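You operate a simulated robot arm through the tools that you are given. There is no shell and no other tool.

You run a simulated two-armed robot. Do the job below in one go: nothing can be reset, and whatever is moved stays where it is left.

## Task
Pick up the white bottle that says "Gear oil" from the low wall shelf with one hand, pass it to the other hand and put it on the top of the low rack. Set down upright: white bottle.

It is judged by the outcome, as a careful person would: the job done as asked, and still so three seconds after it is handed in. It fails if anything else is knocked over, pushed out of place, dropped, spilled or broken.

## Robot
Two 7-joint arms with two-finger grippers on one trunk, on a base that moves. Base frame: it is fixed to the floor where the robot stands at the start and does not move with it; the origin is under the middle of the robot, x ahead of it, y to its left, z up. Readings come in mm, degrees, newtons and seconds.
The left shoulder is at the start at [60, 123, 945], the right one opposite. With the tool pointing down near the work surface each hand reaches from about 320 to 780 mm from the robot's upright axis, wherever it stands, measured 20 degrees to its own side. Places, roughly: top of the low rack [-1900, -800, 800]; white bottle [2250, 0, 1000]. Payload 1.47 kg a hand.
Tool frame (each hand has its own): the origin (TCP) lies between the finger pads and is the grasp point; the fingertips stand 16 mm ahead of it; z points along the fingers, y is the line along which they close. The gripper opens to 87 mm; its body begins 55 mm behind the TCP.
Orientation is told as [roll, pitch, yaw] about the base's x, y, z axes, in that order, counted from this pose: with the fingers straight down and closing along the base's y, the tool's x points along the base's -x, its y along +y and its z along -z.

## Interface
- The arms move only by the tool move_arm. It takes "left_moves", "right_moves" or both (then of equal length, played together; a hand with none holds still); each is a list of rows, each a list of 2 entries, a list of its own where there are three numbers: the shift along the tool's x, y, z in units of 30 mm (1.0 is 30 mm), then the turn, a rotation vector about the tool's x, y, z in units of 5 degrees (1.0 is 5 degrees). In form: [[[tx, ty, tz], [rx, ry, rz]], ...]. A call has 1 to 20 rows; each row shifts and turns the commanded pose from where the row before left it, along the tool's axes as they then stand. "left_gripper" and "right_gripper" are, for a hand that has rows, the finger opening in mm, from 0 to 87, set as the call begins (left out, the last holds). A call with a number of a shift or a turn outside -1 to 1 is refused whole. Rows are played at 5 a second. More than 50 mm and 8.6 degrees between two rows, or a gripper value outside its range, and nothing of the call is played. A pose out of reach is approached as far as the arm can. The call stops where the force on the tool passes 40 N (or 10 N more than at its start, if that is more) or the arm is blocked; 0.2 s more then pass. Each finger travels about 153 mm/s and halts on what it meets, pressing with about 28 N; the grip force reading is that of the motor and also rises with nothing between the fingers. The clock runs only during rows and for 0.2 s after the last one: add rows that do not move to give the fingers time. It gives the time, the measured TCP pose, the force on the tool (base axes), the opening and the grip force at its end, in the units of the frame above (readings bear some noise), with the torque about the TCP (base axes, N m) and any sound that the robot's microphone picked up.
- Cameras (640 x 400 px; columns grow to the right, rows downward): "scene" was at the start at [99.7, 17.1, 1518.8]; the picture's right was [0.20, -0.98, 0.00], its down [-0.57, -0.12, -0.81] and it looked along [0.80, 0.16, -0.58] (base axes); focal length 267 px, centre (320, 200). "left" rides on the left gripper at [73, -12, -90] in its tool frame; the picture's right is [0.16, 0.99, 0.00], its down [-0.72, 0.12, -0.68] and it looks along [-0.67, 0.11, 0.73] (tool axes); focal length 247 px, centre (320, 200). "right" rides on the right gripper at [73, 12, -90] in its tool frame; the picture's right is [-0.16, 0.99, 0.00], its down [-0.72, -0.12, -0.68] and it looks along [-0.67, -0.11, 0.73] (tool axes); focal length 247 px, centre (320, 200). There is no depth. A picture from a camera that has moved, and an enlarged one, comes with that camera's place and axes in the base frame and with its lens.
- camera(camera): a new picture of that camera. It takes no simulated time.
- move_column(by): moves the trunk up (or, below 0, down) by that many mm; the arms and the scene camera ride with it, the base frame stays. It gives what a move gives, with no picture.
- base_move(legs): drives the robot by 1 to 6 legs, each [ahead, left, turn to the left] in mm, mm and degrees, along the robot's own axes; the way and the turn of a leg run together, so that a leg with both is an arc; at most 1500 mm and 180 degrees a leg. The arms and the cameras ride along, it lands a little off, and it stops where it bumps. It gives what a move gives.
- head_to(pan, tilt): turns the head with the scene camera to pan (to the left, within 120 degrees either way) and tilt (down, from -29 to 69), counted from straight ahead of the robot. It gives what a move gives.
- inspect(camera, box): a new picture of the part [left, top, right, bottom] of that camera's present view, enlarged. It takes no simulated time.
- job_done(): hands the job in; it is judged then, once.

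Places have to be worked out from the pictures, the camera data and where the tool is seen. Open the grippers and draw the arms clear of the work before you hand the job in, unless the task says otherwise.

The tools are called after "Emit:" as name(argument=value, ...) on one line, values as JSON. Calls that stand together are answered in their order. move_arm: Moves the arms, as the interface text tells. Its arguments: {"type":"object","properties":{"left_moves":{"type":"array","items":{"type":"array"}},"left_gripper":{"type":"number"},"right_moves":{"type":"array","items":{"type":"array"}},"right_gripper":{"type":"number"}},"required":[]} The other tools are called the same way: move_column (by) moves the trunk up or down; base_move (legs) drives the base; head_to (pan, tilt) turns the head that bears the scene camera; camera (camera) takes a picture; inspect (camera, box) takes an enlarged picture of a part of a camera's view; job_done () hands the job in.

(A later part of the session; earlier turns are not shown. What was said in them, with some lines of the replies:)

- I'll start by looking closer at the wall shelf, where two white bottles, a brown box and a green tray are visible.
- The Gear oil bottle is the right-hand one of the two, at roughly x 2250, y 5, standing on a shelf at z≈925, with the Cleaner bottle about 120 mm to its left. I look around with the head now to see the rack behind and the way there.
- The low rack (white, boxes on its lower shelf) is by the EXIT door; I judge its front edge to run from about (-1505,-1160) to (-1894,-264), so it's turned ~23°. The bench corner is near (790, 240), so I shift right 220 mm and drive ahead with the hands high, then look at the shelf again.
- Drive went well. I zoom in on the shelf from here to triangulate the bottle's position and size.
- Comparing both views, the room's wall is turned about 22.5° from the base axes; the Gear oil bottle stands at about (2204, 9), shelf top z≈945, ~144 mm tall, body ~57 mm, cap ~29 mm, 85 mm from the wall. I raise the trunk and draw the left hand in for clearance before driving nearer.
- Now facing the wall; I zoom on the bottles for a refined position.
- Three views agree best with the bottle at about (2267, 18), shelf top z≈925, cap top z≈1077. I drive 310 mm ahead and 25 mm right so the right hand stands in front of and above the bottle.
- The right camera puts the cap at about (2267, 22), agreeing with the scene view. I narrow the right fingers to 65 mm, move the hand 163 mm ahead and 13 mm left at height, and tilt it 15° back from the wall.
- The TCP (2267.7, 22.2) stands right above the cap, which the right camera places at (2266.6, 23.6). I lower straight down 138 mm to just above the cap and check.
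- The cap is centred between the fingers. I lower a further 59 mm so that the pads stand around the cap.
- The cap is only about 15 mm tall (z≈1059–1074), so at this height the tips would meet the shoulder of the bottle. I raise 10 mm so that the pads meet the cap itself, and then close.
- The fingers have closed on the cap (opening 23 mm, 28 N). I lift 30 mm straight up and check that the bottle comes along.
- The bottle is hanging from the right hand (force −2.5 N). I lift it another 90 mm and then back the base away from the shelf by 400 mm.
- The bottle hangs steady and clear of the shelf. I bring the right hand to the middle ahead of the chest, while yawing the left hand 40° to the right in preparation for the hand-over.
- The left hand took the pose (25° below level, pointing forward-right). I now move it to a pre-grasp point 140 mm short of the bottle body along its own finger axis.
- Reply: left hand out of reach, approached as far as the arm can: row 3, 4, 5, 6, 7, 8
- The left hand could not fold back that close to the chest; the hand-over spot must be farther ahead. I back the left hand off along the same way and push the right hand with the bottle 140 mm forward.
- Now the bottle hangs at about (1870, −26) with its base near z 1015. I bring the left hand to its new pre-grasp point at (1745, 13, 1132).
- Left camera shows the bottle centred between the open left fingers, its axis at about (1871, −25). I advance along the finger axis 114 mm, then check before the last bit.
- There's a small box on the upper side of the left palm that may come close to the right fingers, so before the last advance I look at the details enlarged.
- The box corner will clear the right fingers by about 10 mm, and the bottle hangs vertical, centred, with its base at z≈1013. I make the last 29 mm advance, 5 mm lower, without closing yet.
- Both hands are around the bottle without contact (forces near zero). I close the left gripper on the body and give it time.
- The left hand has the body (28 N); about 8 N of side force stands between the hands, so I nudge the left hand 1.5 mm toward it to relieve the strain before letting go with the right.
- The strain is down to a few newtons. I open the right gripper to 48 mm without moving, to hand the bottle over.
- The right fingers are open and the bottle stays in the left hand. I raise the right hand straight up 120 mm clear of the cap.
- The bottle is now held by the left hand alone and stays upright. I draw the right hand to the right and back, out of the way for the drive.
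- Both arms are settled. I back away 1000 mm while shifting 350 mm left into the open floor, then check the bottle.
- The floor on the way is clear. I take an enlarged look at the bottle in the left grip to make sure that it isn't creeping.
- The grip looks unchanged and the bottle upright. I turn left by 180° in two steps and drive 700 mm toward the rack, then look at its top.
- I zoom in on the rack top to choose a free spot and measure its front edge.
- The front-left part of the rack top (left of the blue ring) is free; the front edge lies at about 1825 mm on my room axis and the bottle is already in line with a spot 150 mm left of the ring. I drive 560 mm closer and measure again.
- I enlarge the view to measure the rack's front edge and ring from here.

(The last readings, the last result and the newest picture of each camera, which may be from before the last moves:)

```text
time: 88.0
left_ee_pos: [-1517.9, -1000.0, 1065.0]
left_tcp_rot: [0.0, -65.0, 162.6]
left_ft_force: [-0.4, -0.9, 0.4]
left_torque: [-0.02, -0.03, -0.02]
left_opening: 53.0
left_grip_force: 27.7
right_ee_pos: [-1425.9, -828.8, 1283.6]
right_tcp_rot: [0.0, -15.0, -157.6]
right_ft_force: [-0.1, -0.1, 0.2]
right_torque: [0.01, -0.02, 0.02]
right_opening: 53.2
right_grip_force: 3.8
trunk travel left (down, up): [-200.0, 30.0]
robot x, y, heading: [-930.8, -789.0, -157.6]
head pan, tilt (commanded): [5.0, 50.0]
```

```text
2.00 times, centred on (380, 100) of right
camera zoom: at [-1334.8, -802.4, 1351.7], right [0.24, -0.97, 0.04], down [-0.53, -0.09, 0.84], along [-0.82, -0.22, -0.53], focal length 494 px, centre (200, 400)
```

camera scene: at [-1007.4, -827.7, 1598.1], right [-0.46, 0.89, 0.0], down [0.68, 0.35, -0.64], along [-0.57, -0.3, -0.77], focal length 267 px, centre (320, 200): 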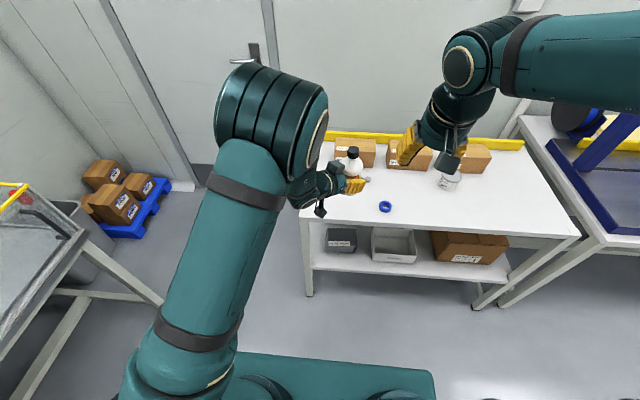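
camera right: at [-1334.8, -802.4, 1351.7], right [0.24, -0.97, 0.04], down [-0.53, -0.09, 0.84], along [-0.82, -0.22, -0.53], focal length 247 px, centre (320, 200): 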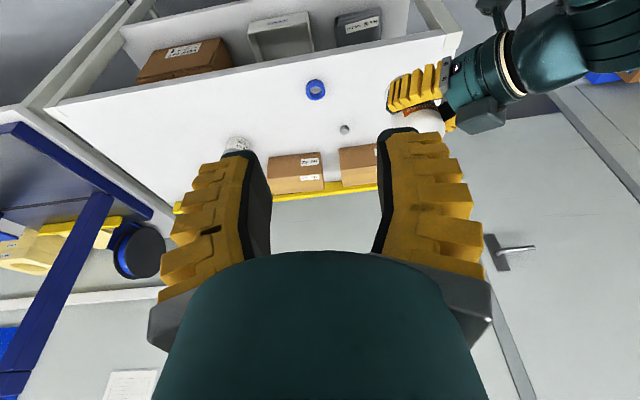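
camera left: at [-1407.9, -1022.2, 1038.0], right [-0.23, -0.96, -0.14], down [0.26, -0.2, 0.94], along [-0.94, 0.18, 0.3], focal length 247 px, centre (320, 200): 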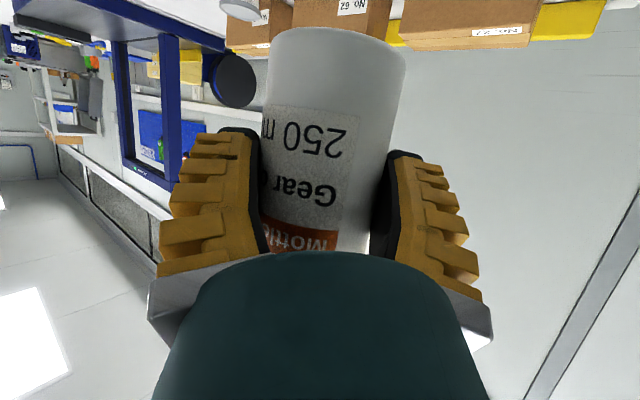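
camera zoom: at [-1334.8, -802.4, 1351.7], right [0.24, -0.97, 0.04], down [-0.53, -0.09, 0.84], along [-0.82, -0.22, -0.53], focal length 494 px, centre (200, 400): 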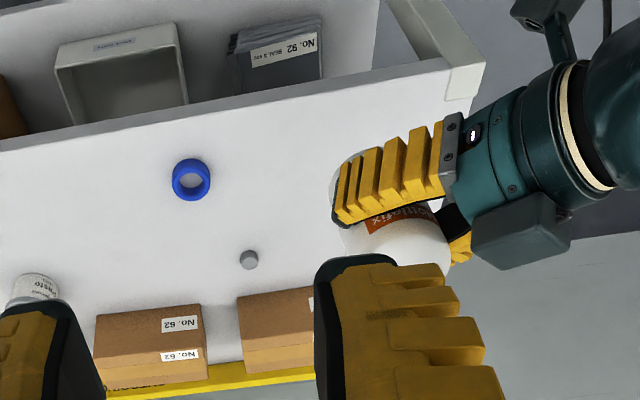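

The rack top is at z≈795 with its front edge at u≈−1822; the bottle is at u≈−1789. I drive 100 mm more so the bottle stands about 68 mm inside the edge, 150 mm left of the blue ring.

Emit:
base_move(legs=[[101, 0, 0]])

Emit:
inspect(camera="scene", box=[260, 130, 460, 286])

Emit:
camera(camera="left")

```text
time: 89.2
left_ee_pos: [-1610.5, -1036.4, 1066.2]
left_tcp_rot: [-0.1, -65.0, 162.4]
left_ft_force: [-0.5, 0.0, -3.1]
left_torque: [0.01, -0.03, -0.01]
left_opening: 53.1
left_grip_force: 28.1
right_ee_pos: [-1518.4, -864.4, 1281.8]
right_tcp_rot: [0.0, -15.0, -157.7]
right_ft_force: [-0.8, -0.3, 0.0]
right_torque: [-0.02, -0.02, 0.02]
right_opening: 53.3
right_grip_force: 3.9
trunk travel left (down, up): [-200.0, 30.0]
robot x, y, heading: [-1027.1, -825.2, -157.9]
head pan, tilt (commanded): [5.0, 50.0]
```

```text
2.56 times, centred on (360, 208) of scene
camera zoom: at [-1099.8, -865.5, 1598.0], right [-0.46, 0.89, 0.0], down [0.68, 0.35, -0.64], along [-0.57, -0.29, -0.77], focal length 686 px, centre (217, 180)
```

zoom: 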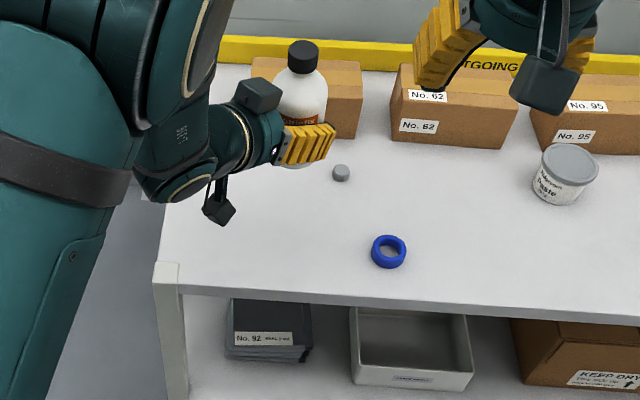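

```text
taken
camera left: at [-1500.3, -1058.9, 1037.7], right [-0.24, -0.96, -0.14], down [0.26, -0.21, 0.94], along [-0.94, 0.19, 0.3], focal length 247 px, centre (320, 200)
```

left: 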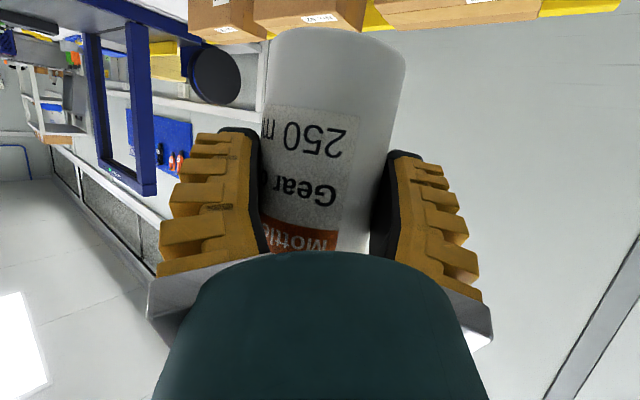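

The landing spot computes to a free area with the edge ~65 mm in front of the bottle and the ring ~150 mm aside. I lower the trunk 180 mm so the bottle's base comes to about z 831.

Emit:
move_column(by=-180)

Emit:
head_to(pan=8, tilt=45)

Emit:
camera(camera="scene")

Emit:
camera(camera="left")

Emit:
camera(camera="right")

```text
time: 91.2
left_ee_pos: [-1610.6, -1037.4, 886.8]
left_tcp_rot: [0.0, -64.9, 162.3]
left_ft_force: [-0.9, 0.3, -2.2]
left_torque: [-0.02, -0.02, -0.02]
left_opening: 53.2
left_grip_force: 27.9
right_ee_pos: [-1517.0, -862.8, 1103.4]
right_tcp_rot: [0.0, -15.0, -157.6]
right_ft_force: [0.2, 0.4, 0.1]
right_torque: [-0.05, 0.0, -0.01]
right_opening: 53.7
right_grip_force: 4.2
trunk travel left (down, up): [-20.0, 210.0]
robot x, y, heading: [-1027.5, -826.6, -157.5]
head pan, tilt (commanded): [5.0, 50.0]
```

```text
time: 91.8
left_ee_pos: [-1609.7, -1036.6, 884.9]
left_tcp_rot: [-0.2, -65.0, 162.4]
left_ft_force: [0.9, 0.2, -2.9]
left_torque: [-0.02, -0.04, 0.0]
left_opening: 53.0
left_grip_force: 27.9
right_ee_pos: [-1517.8, -864.8, 1102.8]
right_tcp_rot: [0.0, -15.0, -157.7]
right_ft_force: [-0.1, -0.6, -0.4]
right_torque: [0.03, 0.01, -0.04]
right_opening: 53.3
right_grip_force: 3.5
trunk travel left (down, up): [-20.0, 210.0]
robot x, y, heading: [-1030.0, -827.2, -157.7]
head pan, tilt (commanded): [8.0, 45.0]
```

```text
taken
camera scene: at [-1100.8, -870.9, 1424.9], right [-0.5, 0.86, 0.0], down [0.61, 0.36, -0.71], along [-0.61, -0.36, -0.71], focal length 267 px, centre (320, 200)
```

scene: 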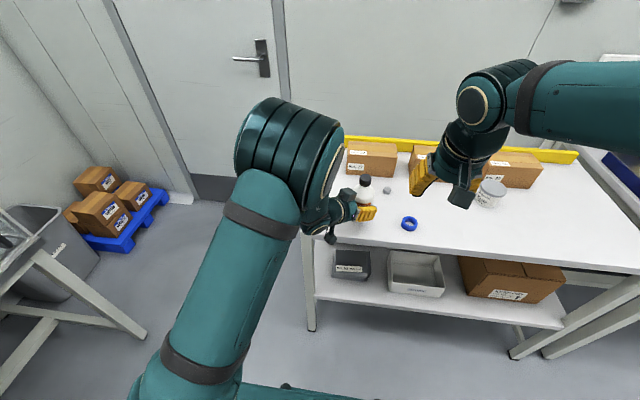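

```text
taken
camera left: at [-1499.8, -1058.8, 858.0], right [-0.24, -0.96, -0.14], down [0.26, -0.2, 0.94], along [-0.94, 0.19, 0.3], focal length 247 px, centre (320, 200)
```

left: 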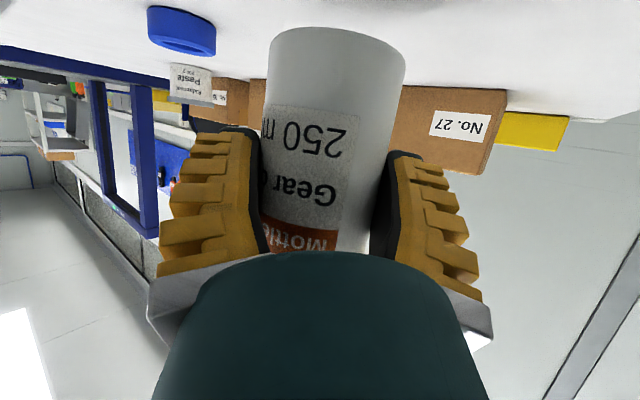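

```text
taken
camera right: at [-1426.3, -839.3, 1171.7], right [0.23, -0.97, 0.04], down [-0.53, -0.09, 0.84], along [-0.82, -0.22, -0.53], focal length 247 px, centre (320, 200)
```

right: 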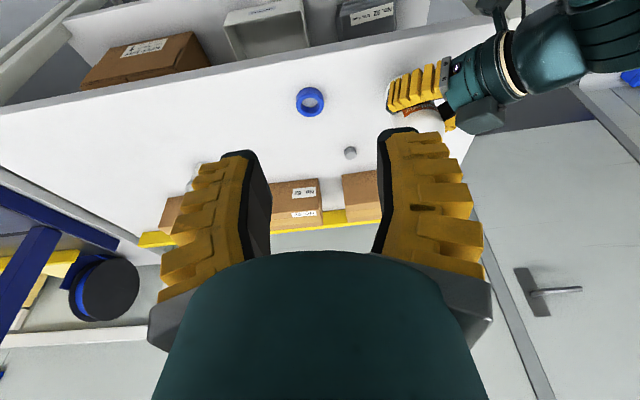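

The left hand carries the bottle's weight (−2.5 N) with the base about 35 mm above the rack top. I lower 24 mm with the arm, then feel for contact in small steps.

Emit:
move_arm(left_moves=[[[0.181, 0, 0.0845], [0, 0, 0]], [[0.181, 0, 0.0845], [0, 0, 0]], [[0.181, 0, 0.0845], [0, 0, 0]], [[0.181, 0, 0.0845], [0, 0, 0]], [[0, 0, 0], [0, 0, 0]]])

Emit:
inspect(camera="left", box=[120, 0, 440, 200])

Emit:
inspect(camera="right", box=[280, 0, 600, 200])

Emit:
inspect(camera="scene", box=[280, 140, 440, 265])

```text
time: 93.0
left_ee_pos: [-1609.9, -1036.3, 862.0]
left_tcp_rot: [0.0, -65.0, 162.3]
left_ft_force: [0.1, -0.5, -2.0]
left_torque: [0.0, 0.01, 0.01]
left_opening: 53.0
left_grip_force: 28.0
right_ee_pos: [-1518.1, -864.9, 1102.8]
right_tcp_rot: [-0.1, -15.0, -157.7]
right_ft_force: [-0.1, -0.1, 0.6]
right_torque: [0.01, -0.05, 0.01]
right_opening: 53.2
right_grip_force: 4.1
trunk travel left (down, up): [-20.0, 210.0]
robot x, y, heading: [-1025.4, -827.1, -157.8]
head pan, tilt (commanded): [8.0, 45.0]
```

```text
2.00 times, centred on (280, 100) of left
camera zoom: at [-1500.4, -1058.2, 834.3], right [-0.24, -0.96, -0.14], down [0.26, -0.21, 0.94], along [-0.94, 0.19, 0.3], focal length 494 px, centre (400, 400)
```

zoom: 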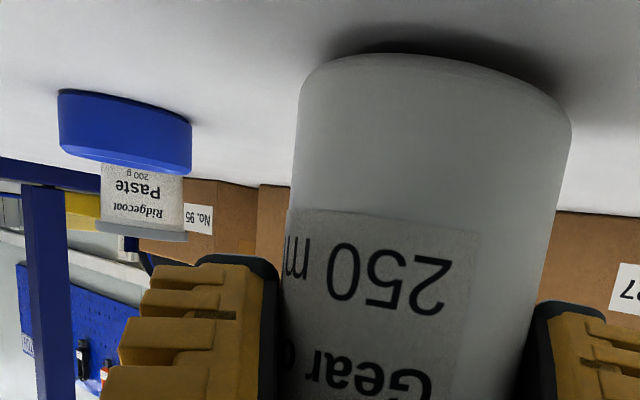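

```text
2.00 times, centred on (440, 100) of right
camera zoom: at [-1426.2, -839.3, 1171.7], right [0.23, -0.97, 0.04], down [-0.53, -0.09, 0.84], along [-0.82, -0.22, -0.53], focal length 494 px, centre (80, 400)
```

zoom: 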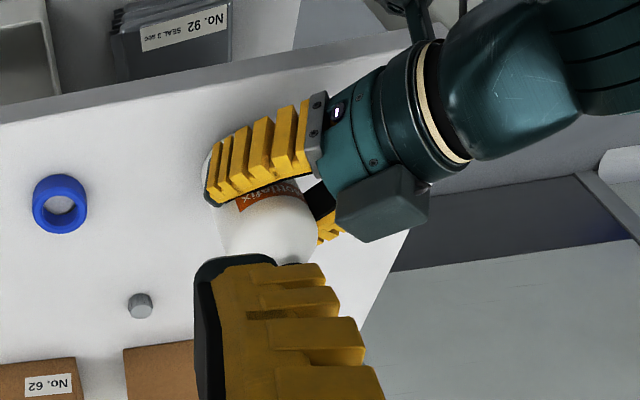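

```text
3.20 times, centred on (360, 202) of scene
camera zoom: at [-1100.8, -871.0, 1425.0], right [-0.5, 0.86, 0.0], down [0.61, 0.36, -0.71], along [-0.61, -0.36, -0.71], focal length 856 px, centre (192, 192)
```

zoom: 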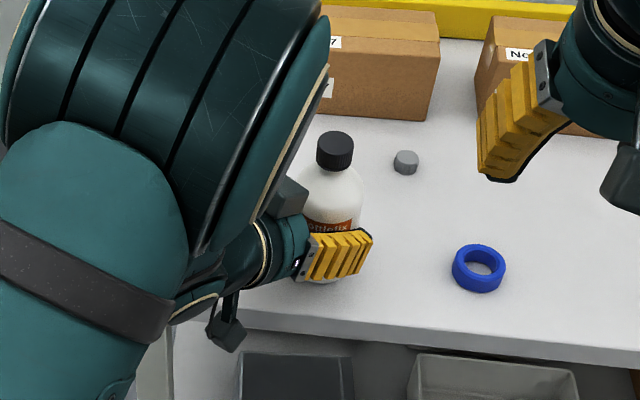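

The left camera shows the base about 6 mm above the surface, upright, and the left camera housing hangs outside the rack's edge. I lower in 2 mm rows and watch the force.

Emit:
move_arm(left_moves=[[[0.0604, 0, 0.0282], [0, 0, 0]], [[0.0604, 0, 0.0282], [0, 0, 0]], [[0, 0, 0], [0, 0, 0]]])

Emit:
move_arm(left_moves=[[[0.0604, 0, 0.0282], [0, 0, 0]], [[0, 0, 0], [0, 0, 0]]])

```text
time: 93.8
left_ee_pos: [-1609.5, -1037.0, 859.4]
left_tcp_rot: [0.0, -65.1, 162.3]
left_ft_force: [1.0, 0.8, 4.9]
left_torque: [0.08, -0.16, -0.01]
left_opening: 53.4
left_grip_force: 28.1
right_ee_pos: [-1517.8, -864.5, 1101.8]
right_tcp_rot: [0.1, -15.0, -157.7]
right_ft_force: [-0.2, 0.8, -0.2]
right_torque: [0.02, 0.03, -0.01]
right_opening: 52.9
right_grip_force: 4.1
trunk travel left (down, up): [-20.0, 210.0]
robot x, y, heading: [-1022.6, -826.4, -157.8]
head pan, tilt (commanded): [8.0, 45.0]
```

```text
time: 94.5
left_ee_pos: [-1609.5, -1037.4, 858.1]
left_tcp_rot: [0.1, -65.1, 162.2]
left_ft_force: [-3.2, -2.5, 13.9]
left_torque: [-0.07, 0.01, 0.0]
left_opening: 53.4
left_grip_force: 28.3
right_ee_pos: [-1518.6, -864.8, 1102.8]
right_tcp_rot: [0.0, -15.0, -157.7]
right_ft_force: [-0.4, -0.4, -0.4]
right_torque: [0.01, 0.01, 0.01]
right_opening: 53.7
right_grip_force: 4.1
trunk travel left (down, up): [-20.0, 210.0]
robot x, y, heading: [-1026.1, -826.3, -157.5]
head pan, tilt (commanded): [8.0, 45.0]
```

Contact: 14 N upward, so the bottle's base is on the rack. I ease up 1 mm to take off the pressure and look before releasing.

Emit:
move_arm(left_moves=[[[-0.034, 0, -0.016], [0, 0, 0]], [[0, 0, 0], [0, 0, 0]]])

Emit:
inspect(camera="left", box=[120, 0, 440, 200])

Emit:
inspect(camera="right", box=[280, 0, 600, 200])

Emit:
inspect(camera="scene", box=[320, 150, 420, 230])

```text
time: 95.0
left_ee_pos: [-1609.1, -1036.6, 858.8]
left_tcp_rot: [-0.1, -65.0, 162.3]
left_ft_force: [-3.6, -3.3, 11.8]
left_torque: [-0.13, -0.03, -0.06]
left_opening: 52.5
left_grip_force: 28.0
right_ee_pos: [-1517.5, -864.2, 1102.5]
right_tcp_rot: [0.0, -15.1, -157.6]
right_ft_force: [0.1, -0.7, 0.0]
right_torque: [-0.03, -0.06, -0.01]
right_opening: 53.2
right_grip_force: 4.0
trunk travel left (down, up): [-20.0, 210.0]
robot x, y, heading: [-1026.6, -822.8, -157.5]
head pan, tilt (commanded): [8.0, 45.0]
```

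```text
2.00 times, centred on (280, 100) of left
camera zoom: at [-1499.1, -1058.3, 829.7], right [-0.24, -0.96, -0.14], down [0.26, -0.2, 0.94], along [-0.94, 0.19, 0.3], focal length 494 px, centre (400, 400)
```

zoom: 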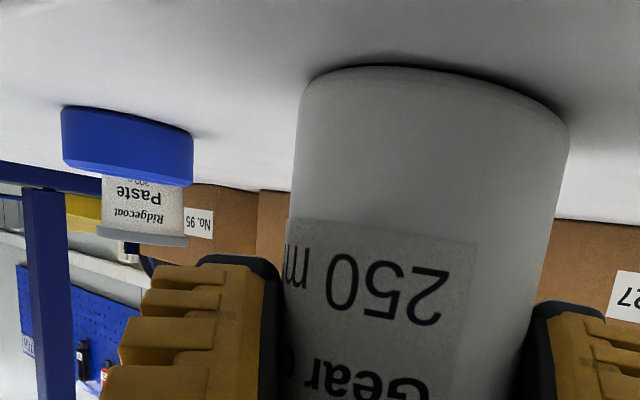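

```text
2.00 times, centred on (440, 100) of right
camera zoom: at [-1425.6, -839.2, 1171.9], right [0.23, -0.97, 0.04], down [-0.53, -0.09, 0.84], along [-0.82, -0.22, -0.53], focal length 494 px, centre (80, 400)
```

zoom: 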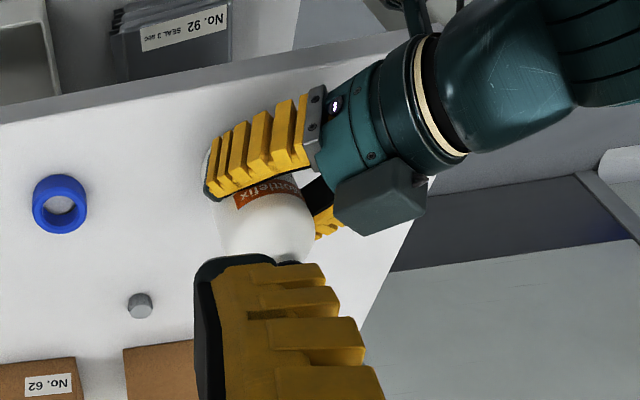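

```text
5.00 times, centred on (370, 190) of scene
camera zoom: at [-1100.0, -870.9, 1425.0], right [-0.5, 0.86, 0.0], down [0.61, 0.36, -0.71], along [-0.61, -0.36, -0.71], focal length 1337 px, centre (70, 250)
```

zoom: 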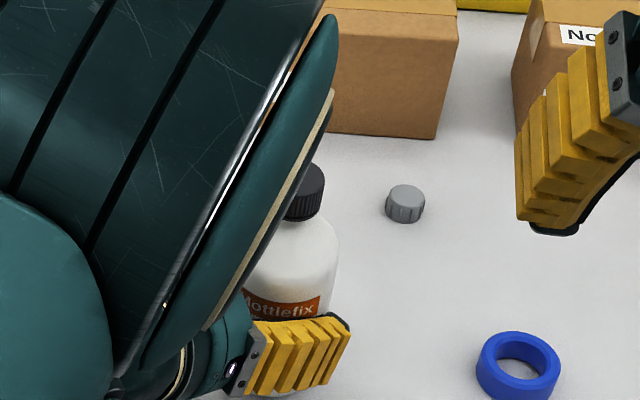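

The base rests flat on the rack; there are still 12 N of pressure, so I ease up another 1.5 mm and read again.

Emit:
move_arm(left_moves=[[[-0.045, 0, -0.021], [0, 0, 0]], [[0, 0, 0], [0, 0, 0]]])

```text
time: 95.7
left_ee_pos: [-1609.2, -1035.9, 857.8]
left_tcp_rot: [-0.3, -64.9, 162.3]
left_ft_force: [-0.6, 0.5, 1.3]
left_torque: [0.05, -0.09, 0.04]
left_opening: 52.4
left_grip_force: 27.9
right_ee_pos: [-1516.7, -864.3, 1103.1]
right_tcp_rot: [0.0, -14.9, -157.8]
right_ft_force: [0.7, 0.2, -0.8]
right_torque: [0.03, -0.01, 0.01]
right_opening: 53.7
right_grip_force: 4.0
trunk travel left (down, up): [-20.0, 210.0]
robot x, y, heading: [-1025.9, -827.1, -157.7]
head pan, tilt (commanded): [8.0, 45.0]
```

The bottle now stands on the rack with almost no load on the hand. I open the left gripper fully, without moving.

Emit:
move_arm(left_moves=[[[0, 0, 0], [0, 0, 0]], [[0, 0, 0], [0, 0, 0]], [[0, 0, 0], [0, 0, 0]], [[0, 0, 0], [0, 0, 0]]], left_gripper=87)

Emit:
camera(camera="left")

Emit:
inspect(camera="right", box=[280, 0, 600, 200])

Emit:
inspect(camera="scene", box=[280, 140, 440, 265])

```text
time: 96.7
left_ee_pos: [-1609.3, -1036.8, 859.1]
left_tcp_rot: [0.0, -65.0, 162.3]
left_ft_force: [0.2, -0.3, 0.2]
left_torque: [0.0, 0.02, 0.02]
left_opening: 86.8
left_grip_force: 0.1
right_ee_pos: [-1517.4, -864.4, 1102.8]
right_tcp_rot: [0.1, -15.0, -157.6]
right_ft_force: [-0.4, -0.1, -0.4]
right_torque: [0.02, -0.02, -0.05]
right_opening: 53.6
right_grip_force: 4.5
trunk travel left (down, up): [-20.0, 210.0]
robot x, y, heading: [-1025.5, -826.7, -157.5]
head pan, tilt (commanded): [8.0, 45.0]
```

```text
taken
camera left: at [-1499.2, -1058.5, 831.0], right [-0.24, -0.96, -0.14], down [0.26, -0.2, 0.94], along [-0.94, 0.19, 0.3], focal length 247 px, centre (320, 200)
```

left: 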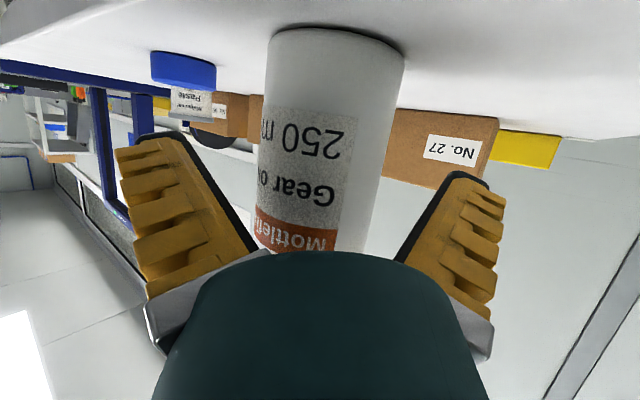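

```text
2.00 times, centred on (440, 100) of right
camera zoom: at [-1426.1, -839.2, 1171.7], right [0.23, -0.97, 0.04], down [-0.53, -0.09, 0.84], along [-0.82, -0.22, -0.53], focal length 494 px, centre (80, 400)
```

zoom: 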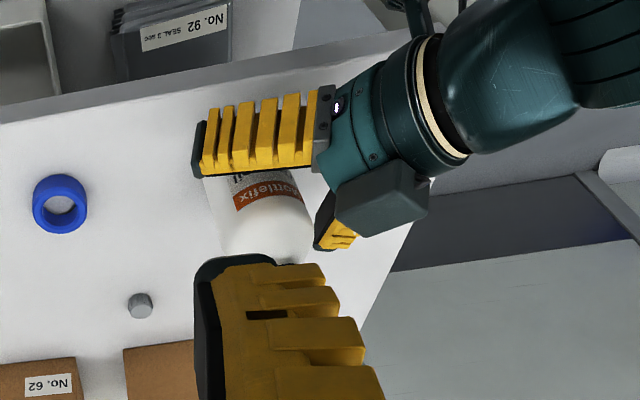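

```text
3.20 times, centred on (360, 202) of scene
camera zoom: at [-1100.6, -870.9, 1425.0], right [-0.5, 0.86, 0.0], down [0.61, 0.36, -0.71], along [-0.61, -0.36, -0.71], focal length 856 px, centre (192, 192)
```

zoom: 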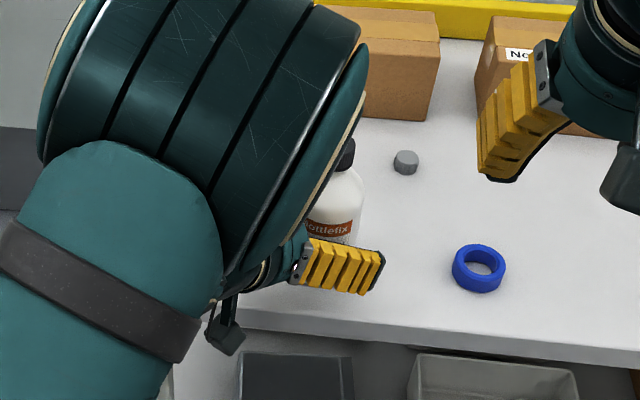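

The fingers are clear on both sides and the bottle stands by itself. I withdraw the left hand straight back along its finger axis.

Emit:
move_arm(left_moves=[[[0, 0, -0.4], [0, 0, 0]], [[0, 0, -0.6], [0, 0, 0]], [[0, 0, -0.9], [0, 0, 0]], [[0, 0, -0.9], [0, 0, 0]], [[0, 0, -0.9], [0, 0, 0]], [[0, 0, -0.9], [0, 0, 0]], [[0, 0, 0], [0, 0, 0]]])

Emit:
camera(camera="scene")

Emit:
camera(camera="left")

Emit:
camera(camera="right")

```text
time: 98.2
left_ee_pos: [-1489.5, -1073.5, 917.7]
left_tcp_rot: [-0.1, -65.0, 162.2]
left_ft_force: [-0.5, -0.2, 0.8]
left_torque: [0.0, 0.02, -0.02]
left_opening: 87.1
left_grip_force: 0.0
right_ee_pos: [-1518.4, -864.2, 1103.0]
right_tcp_rot: [0.0, -15.0, -157.6]
right_ft_force: [0.1, 0.0, -0.2]
right_torque: [0.03, 0.01, 0.0]
right_opening: 53.4
right_grip_force: 3.9
trunk travel left (down, up): [-20.0, 210.0]
robot x, y, heading: [-1026.1, -824.7, -157.7]
head pan, tilt (commanded): [8.0, 45.0]
```

```text
taken
camera scene: at [-1100.8, -870.8, 1424.9], right [-0.5, 0.86, 0.0], down [0.61, 0.36, -0.71], along [-0.61, -0.36, -0.71], focal length 267 px, centre (320, 200)
```

scene: 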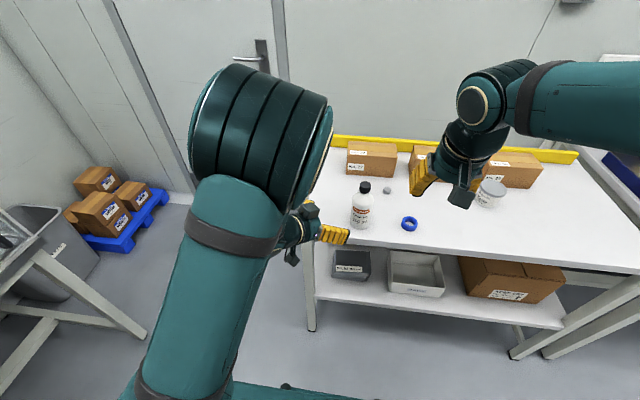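

```text
taken
camera left: at [-1380.5, -1096.0, 889.9], right [-0.24, -0.96, -0.14], down [0.26, -0.2, 0.94], along [-0.94, 0.19, 0.3], focal length 247 px, centre (320, 200)
```

left: 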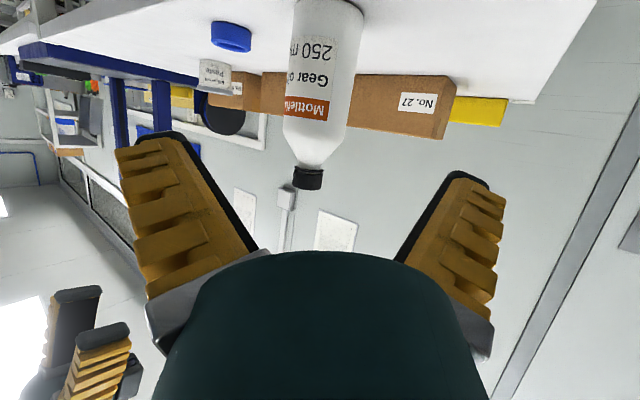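

```text
taken
camera right: at [-1426.3, -839.1, 1171.7], right [0.23, -0.97, 0.04], down [-0.53, -0.09, 0.84], along [-0.82, -0.22, -0.53], focal length 247 px, centre (320, 200)
```

right: 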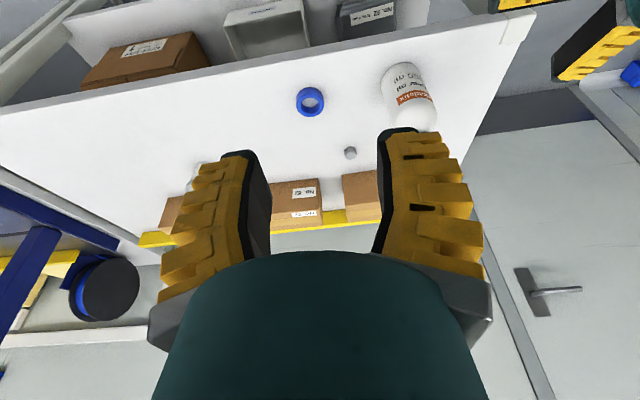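

The bottle stands upright on the rack, with the ring, nut and boxes undisturbed. I back the robot 400 mm away and open the right gripper too.

Emit:
base_move(legs=[[-400, 0, 0]])

Emit:
move_arm(right_moves=[[[0, 0, 0], [0, 0, 0]], [[0, 0, 0], [0, 0, 0]], [[0, 0, 0], [0, 0, 0]]], right_gripper=87)

Emit:
head_to(pan=0, tilt=35)

Emit:
camera(camera="scene")

Emit:
inspect(camera="scene", box=[260, 120, 460, 245])

```text
time: 100.8
left_ee_pos: [-1120.7, -919.5, 918.2]
left_tcp_rot: [0.0, -65.0, 162.1]
left_ft_force: [-0.1, -0.1, 0.4]
left_torque: [0.0, 0.01, 0.03]
left_opening: 87.0
left_grip_force: 0.0
right_ee_pos: [-1146.9, -711.0, 1102.8]
right_tcp_rot: [0.0, -15.1, -157.9]
right_ft_force: [0.1, -0.7, -0.4]
right_torque: [0.02, 0.01, 0.04]
right_opening: 53.1
right_grip_force: 4.0
trunk travel left (down, up): [-20.0, 210.0]
robot x, y, heading: [-654.2, -674.3, -158.0]
head pan, tilt (commanded): [8.0, 45.0]
```

```text
time: 101.5
left_ee_pos: [-1120.9, -919.4, 918.5]
left_tcp_rot: [-0.1, -64.9, 162.0]
left_ft_force: [-0.2, 0.5, 0.1]
left_torque: [0.01, -0.02, 0.0]
left_opening: 87.0
left_grip_force: 0.0
right_ee_pos: [-1147.0, -710.3, 1101.7]
right_tcp_rot: [0.0, -15.0, -158.0]
right_ft_force: [-0.6, -0.5, 0.4]
right_torque: [0.03, -0.01, -0.01]
right_opening: 86.9
right_grip_force: 0.0
trunk travel left (down, up): [-20.0, 210.0]
robot x, y, heading: [-653.8, -673.9, -158.0]
head pan, tilt (commanded): [8.0, 45.0]
```

```text
time: 102.3
left_ee_pos: [-1120.6, -920.7, 917.2]
left_tcp_rot: [0.1, -64.9, 162.1]
left_ft_force: [-0.7, 0.4, 0.4]
left_torque: [-0.02, 0.06, -0.05]
left_opening: 87.1
left_grip_force: 0.0
right_ee_pos: [-1146.6, -711.3, 1102.6]
right_tcp_rot: [0.0, -15.0, -158.0]
right_ft_force: [-0.6, 0.0, 0.1]
right_torque: [-0.01, -0.04, -0.02]
right_opening: 86.8
right_grip_force: 0.1
trunk travel left (down, up): [-20.0, 210.0]
robot x, y, heading: [-651.8, -677.2, -158.0]
head pan, tilt (commanded): [0.0, 35.0]
```

```text
taken
camera scene: at [-741.0, -711.7, 1439.7], right [-0.37, 0.93, 0.0], down [0.53, 0.22, -0.82], along [-0.76, -0.31, -0.57], focal length 267 px, centre (320, 200)
```

scene: 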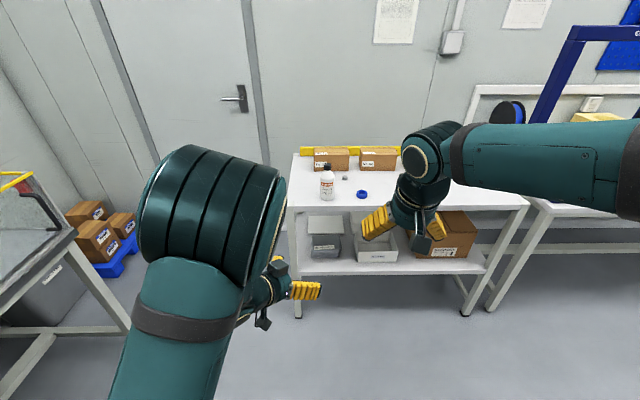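

```text
3.20 times, centred on (360, 182) of scene
camera zoom: at [-741.0, -711.7, 1439.7], right [-0.37, 0.93, 0.0], down [0.53, 0.22, -0.82], along [-0.76, -0.31, -0.57], focal length 856 px, centre (192, 256)
```

zoom: 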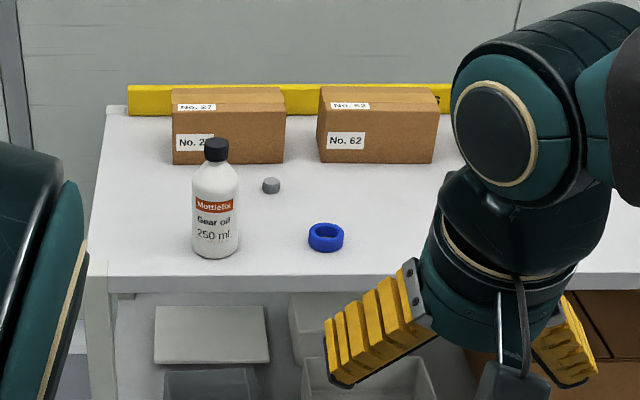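

The Gear oil bottle stands upright on top of the low rack and nothing around it has moved. Both grippers are open and the arms are clear, so I hand the job in.

Emit:
job_done()

```text
The job is handed in.
```

The white "Gear oil" bottle is now standing upright on top of the low rack. It is near the front-left, about 65 mm in from the front edge and 150 mm left of the blue ring.

I picked it up by the cap from the wall shelf with the right hand and passed it to the left hand. The left hand set it down on the rack.

The last picture shows the bottle standing on its own. The ring, nut and cartons around it are where they were. The other things on the wall shelf looked undisturbed after the pickup.

Both grippers are open, the robot is backed 400 mm away from where it set the bottle down, and the job is handed in.
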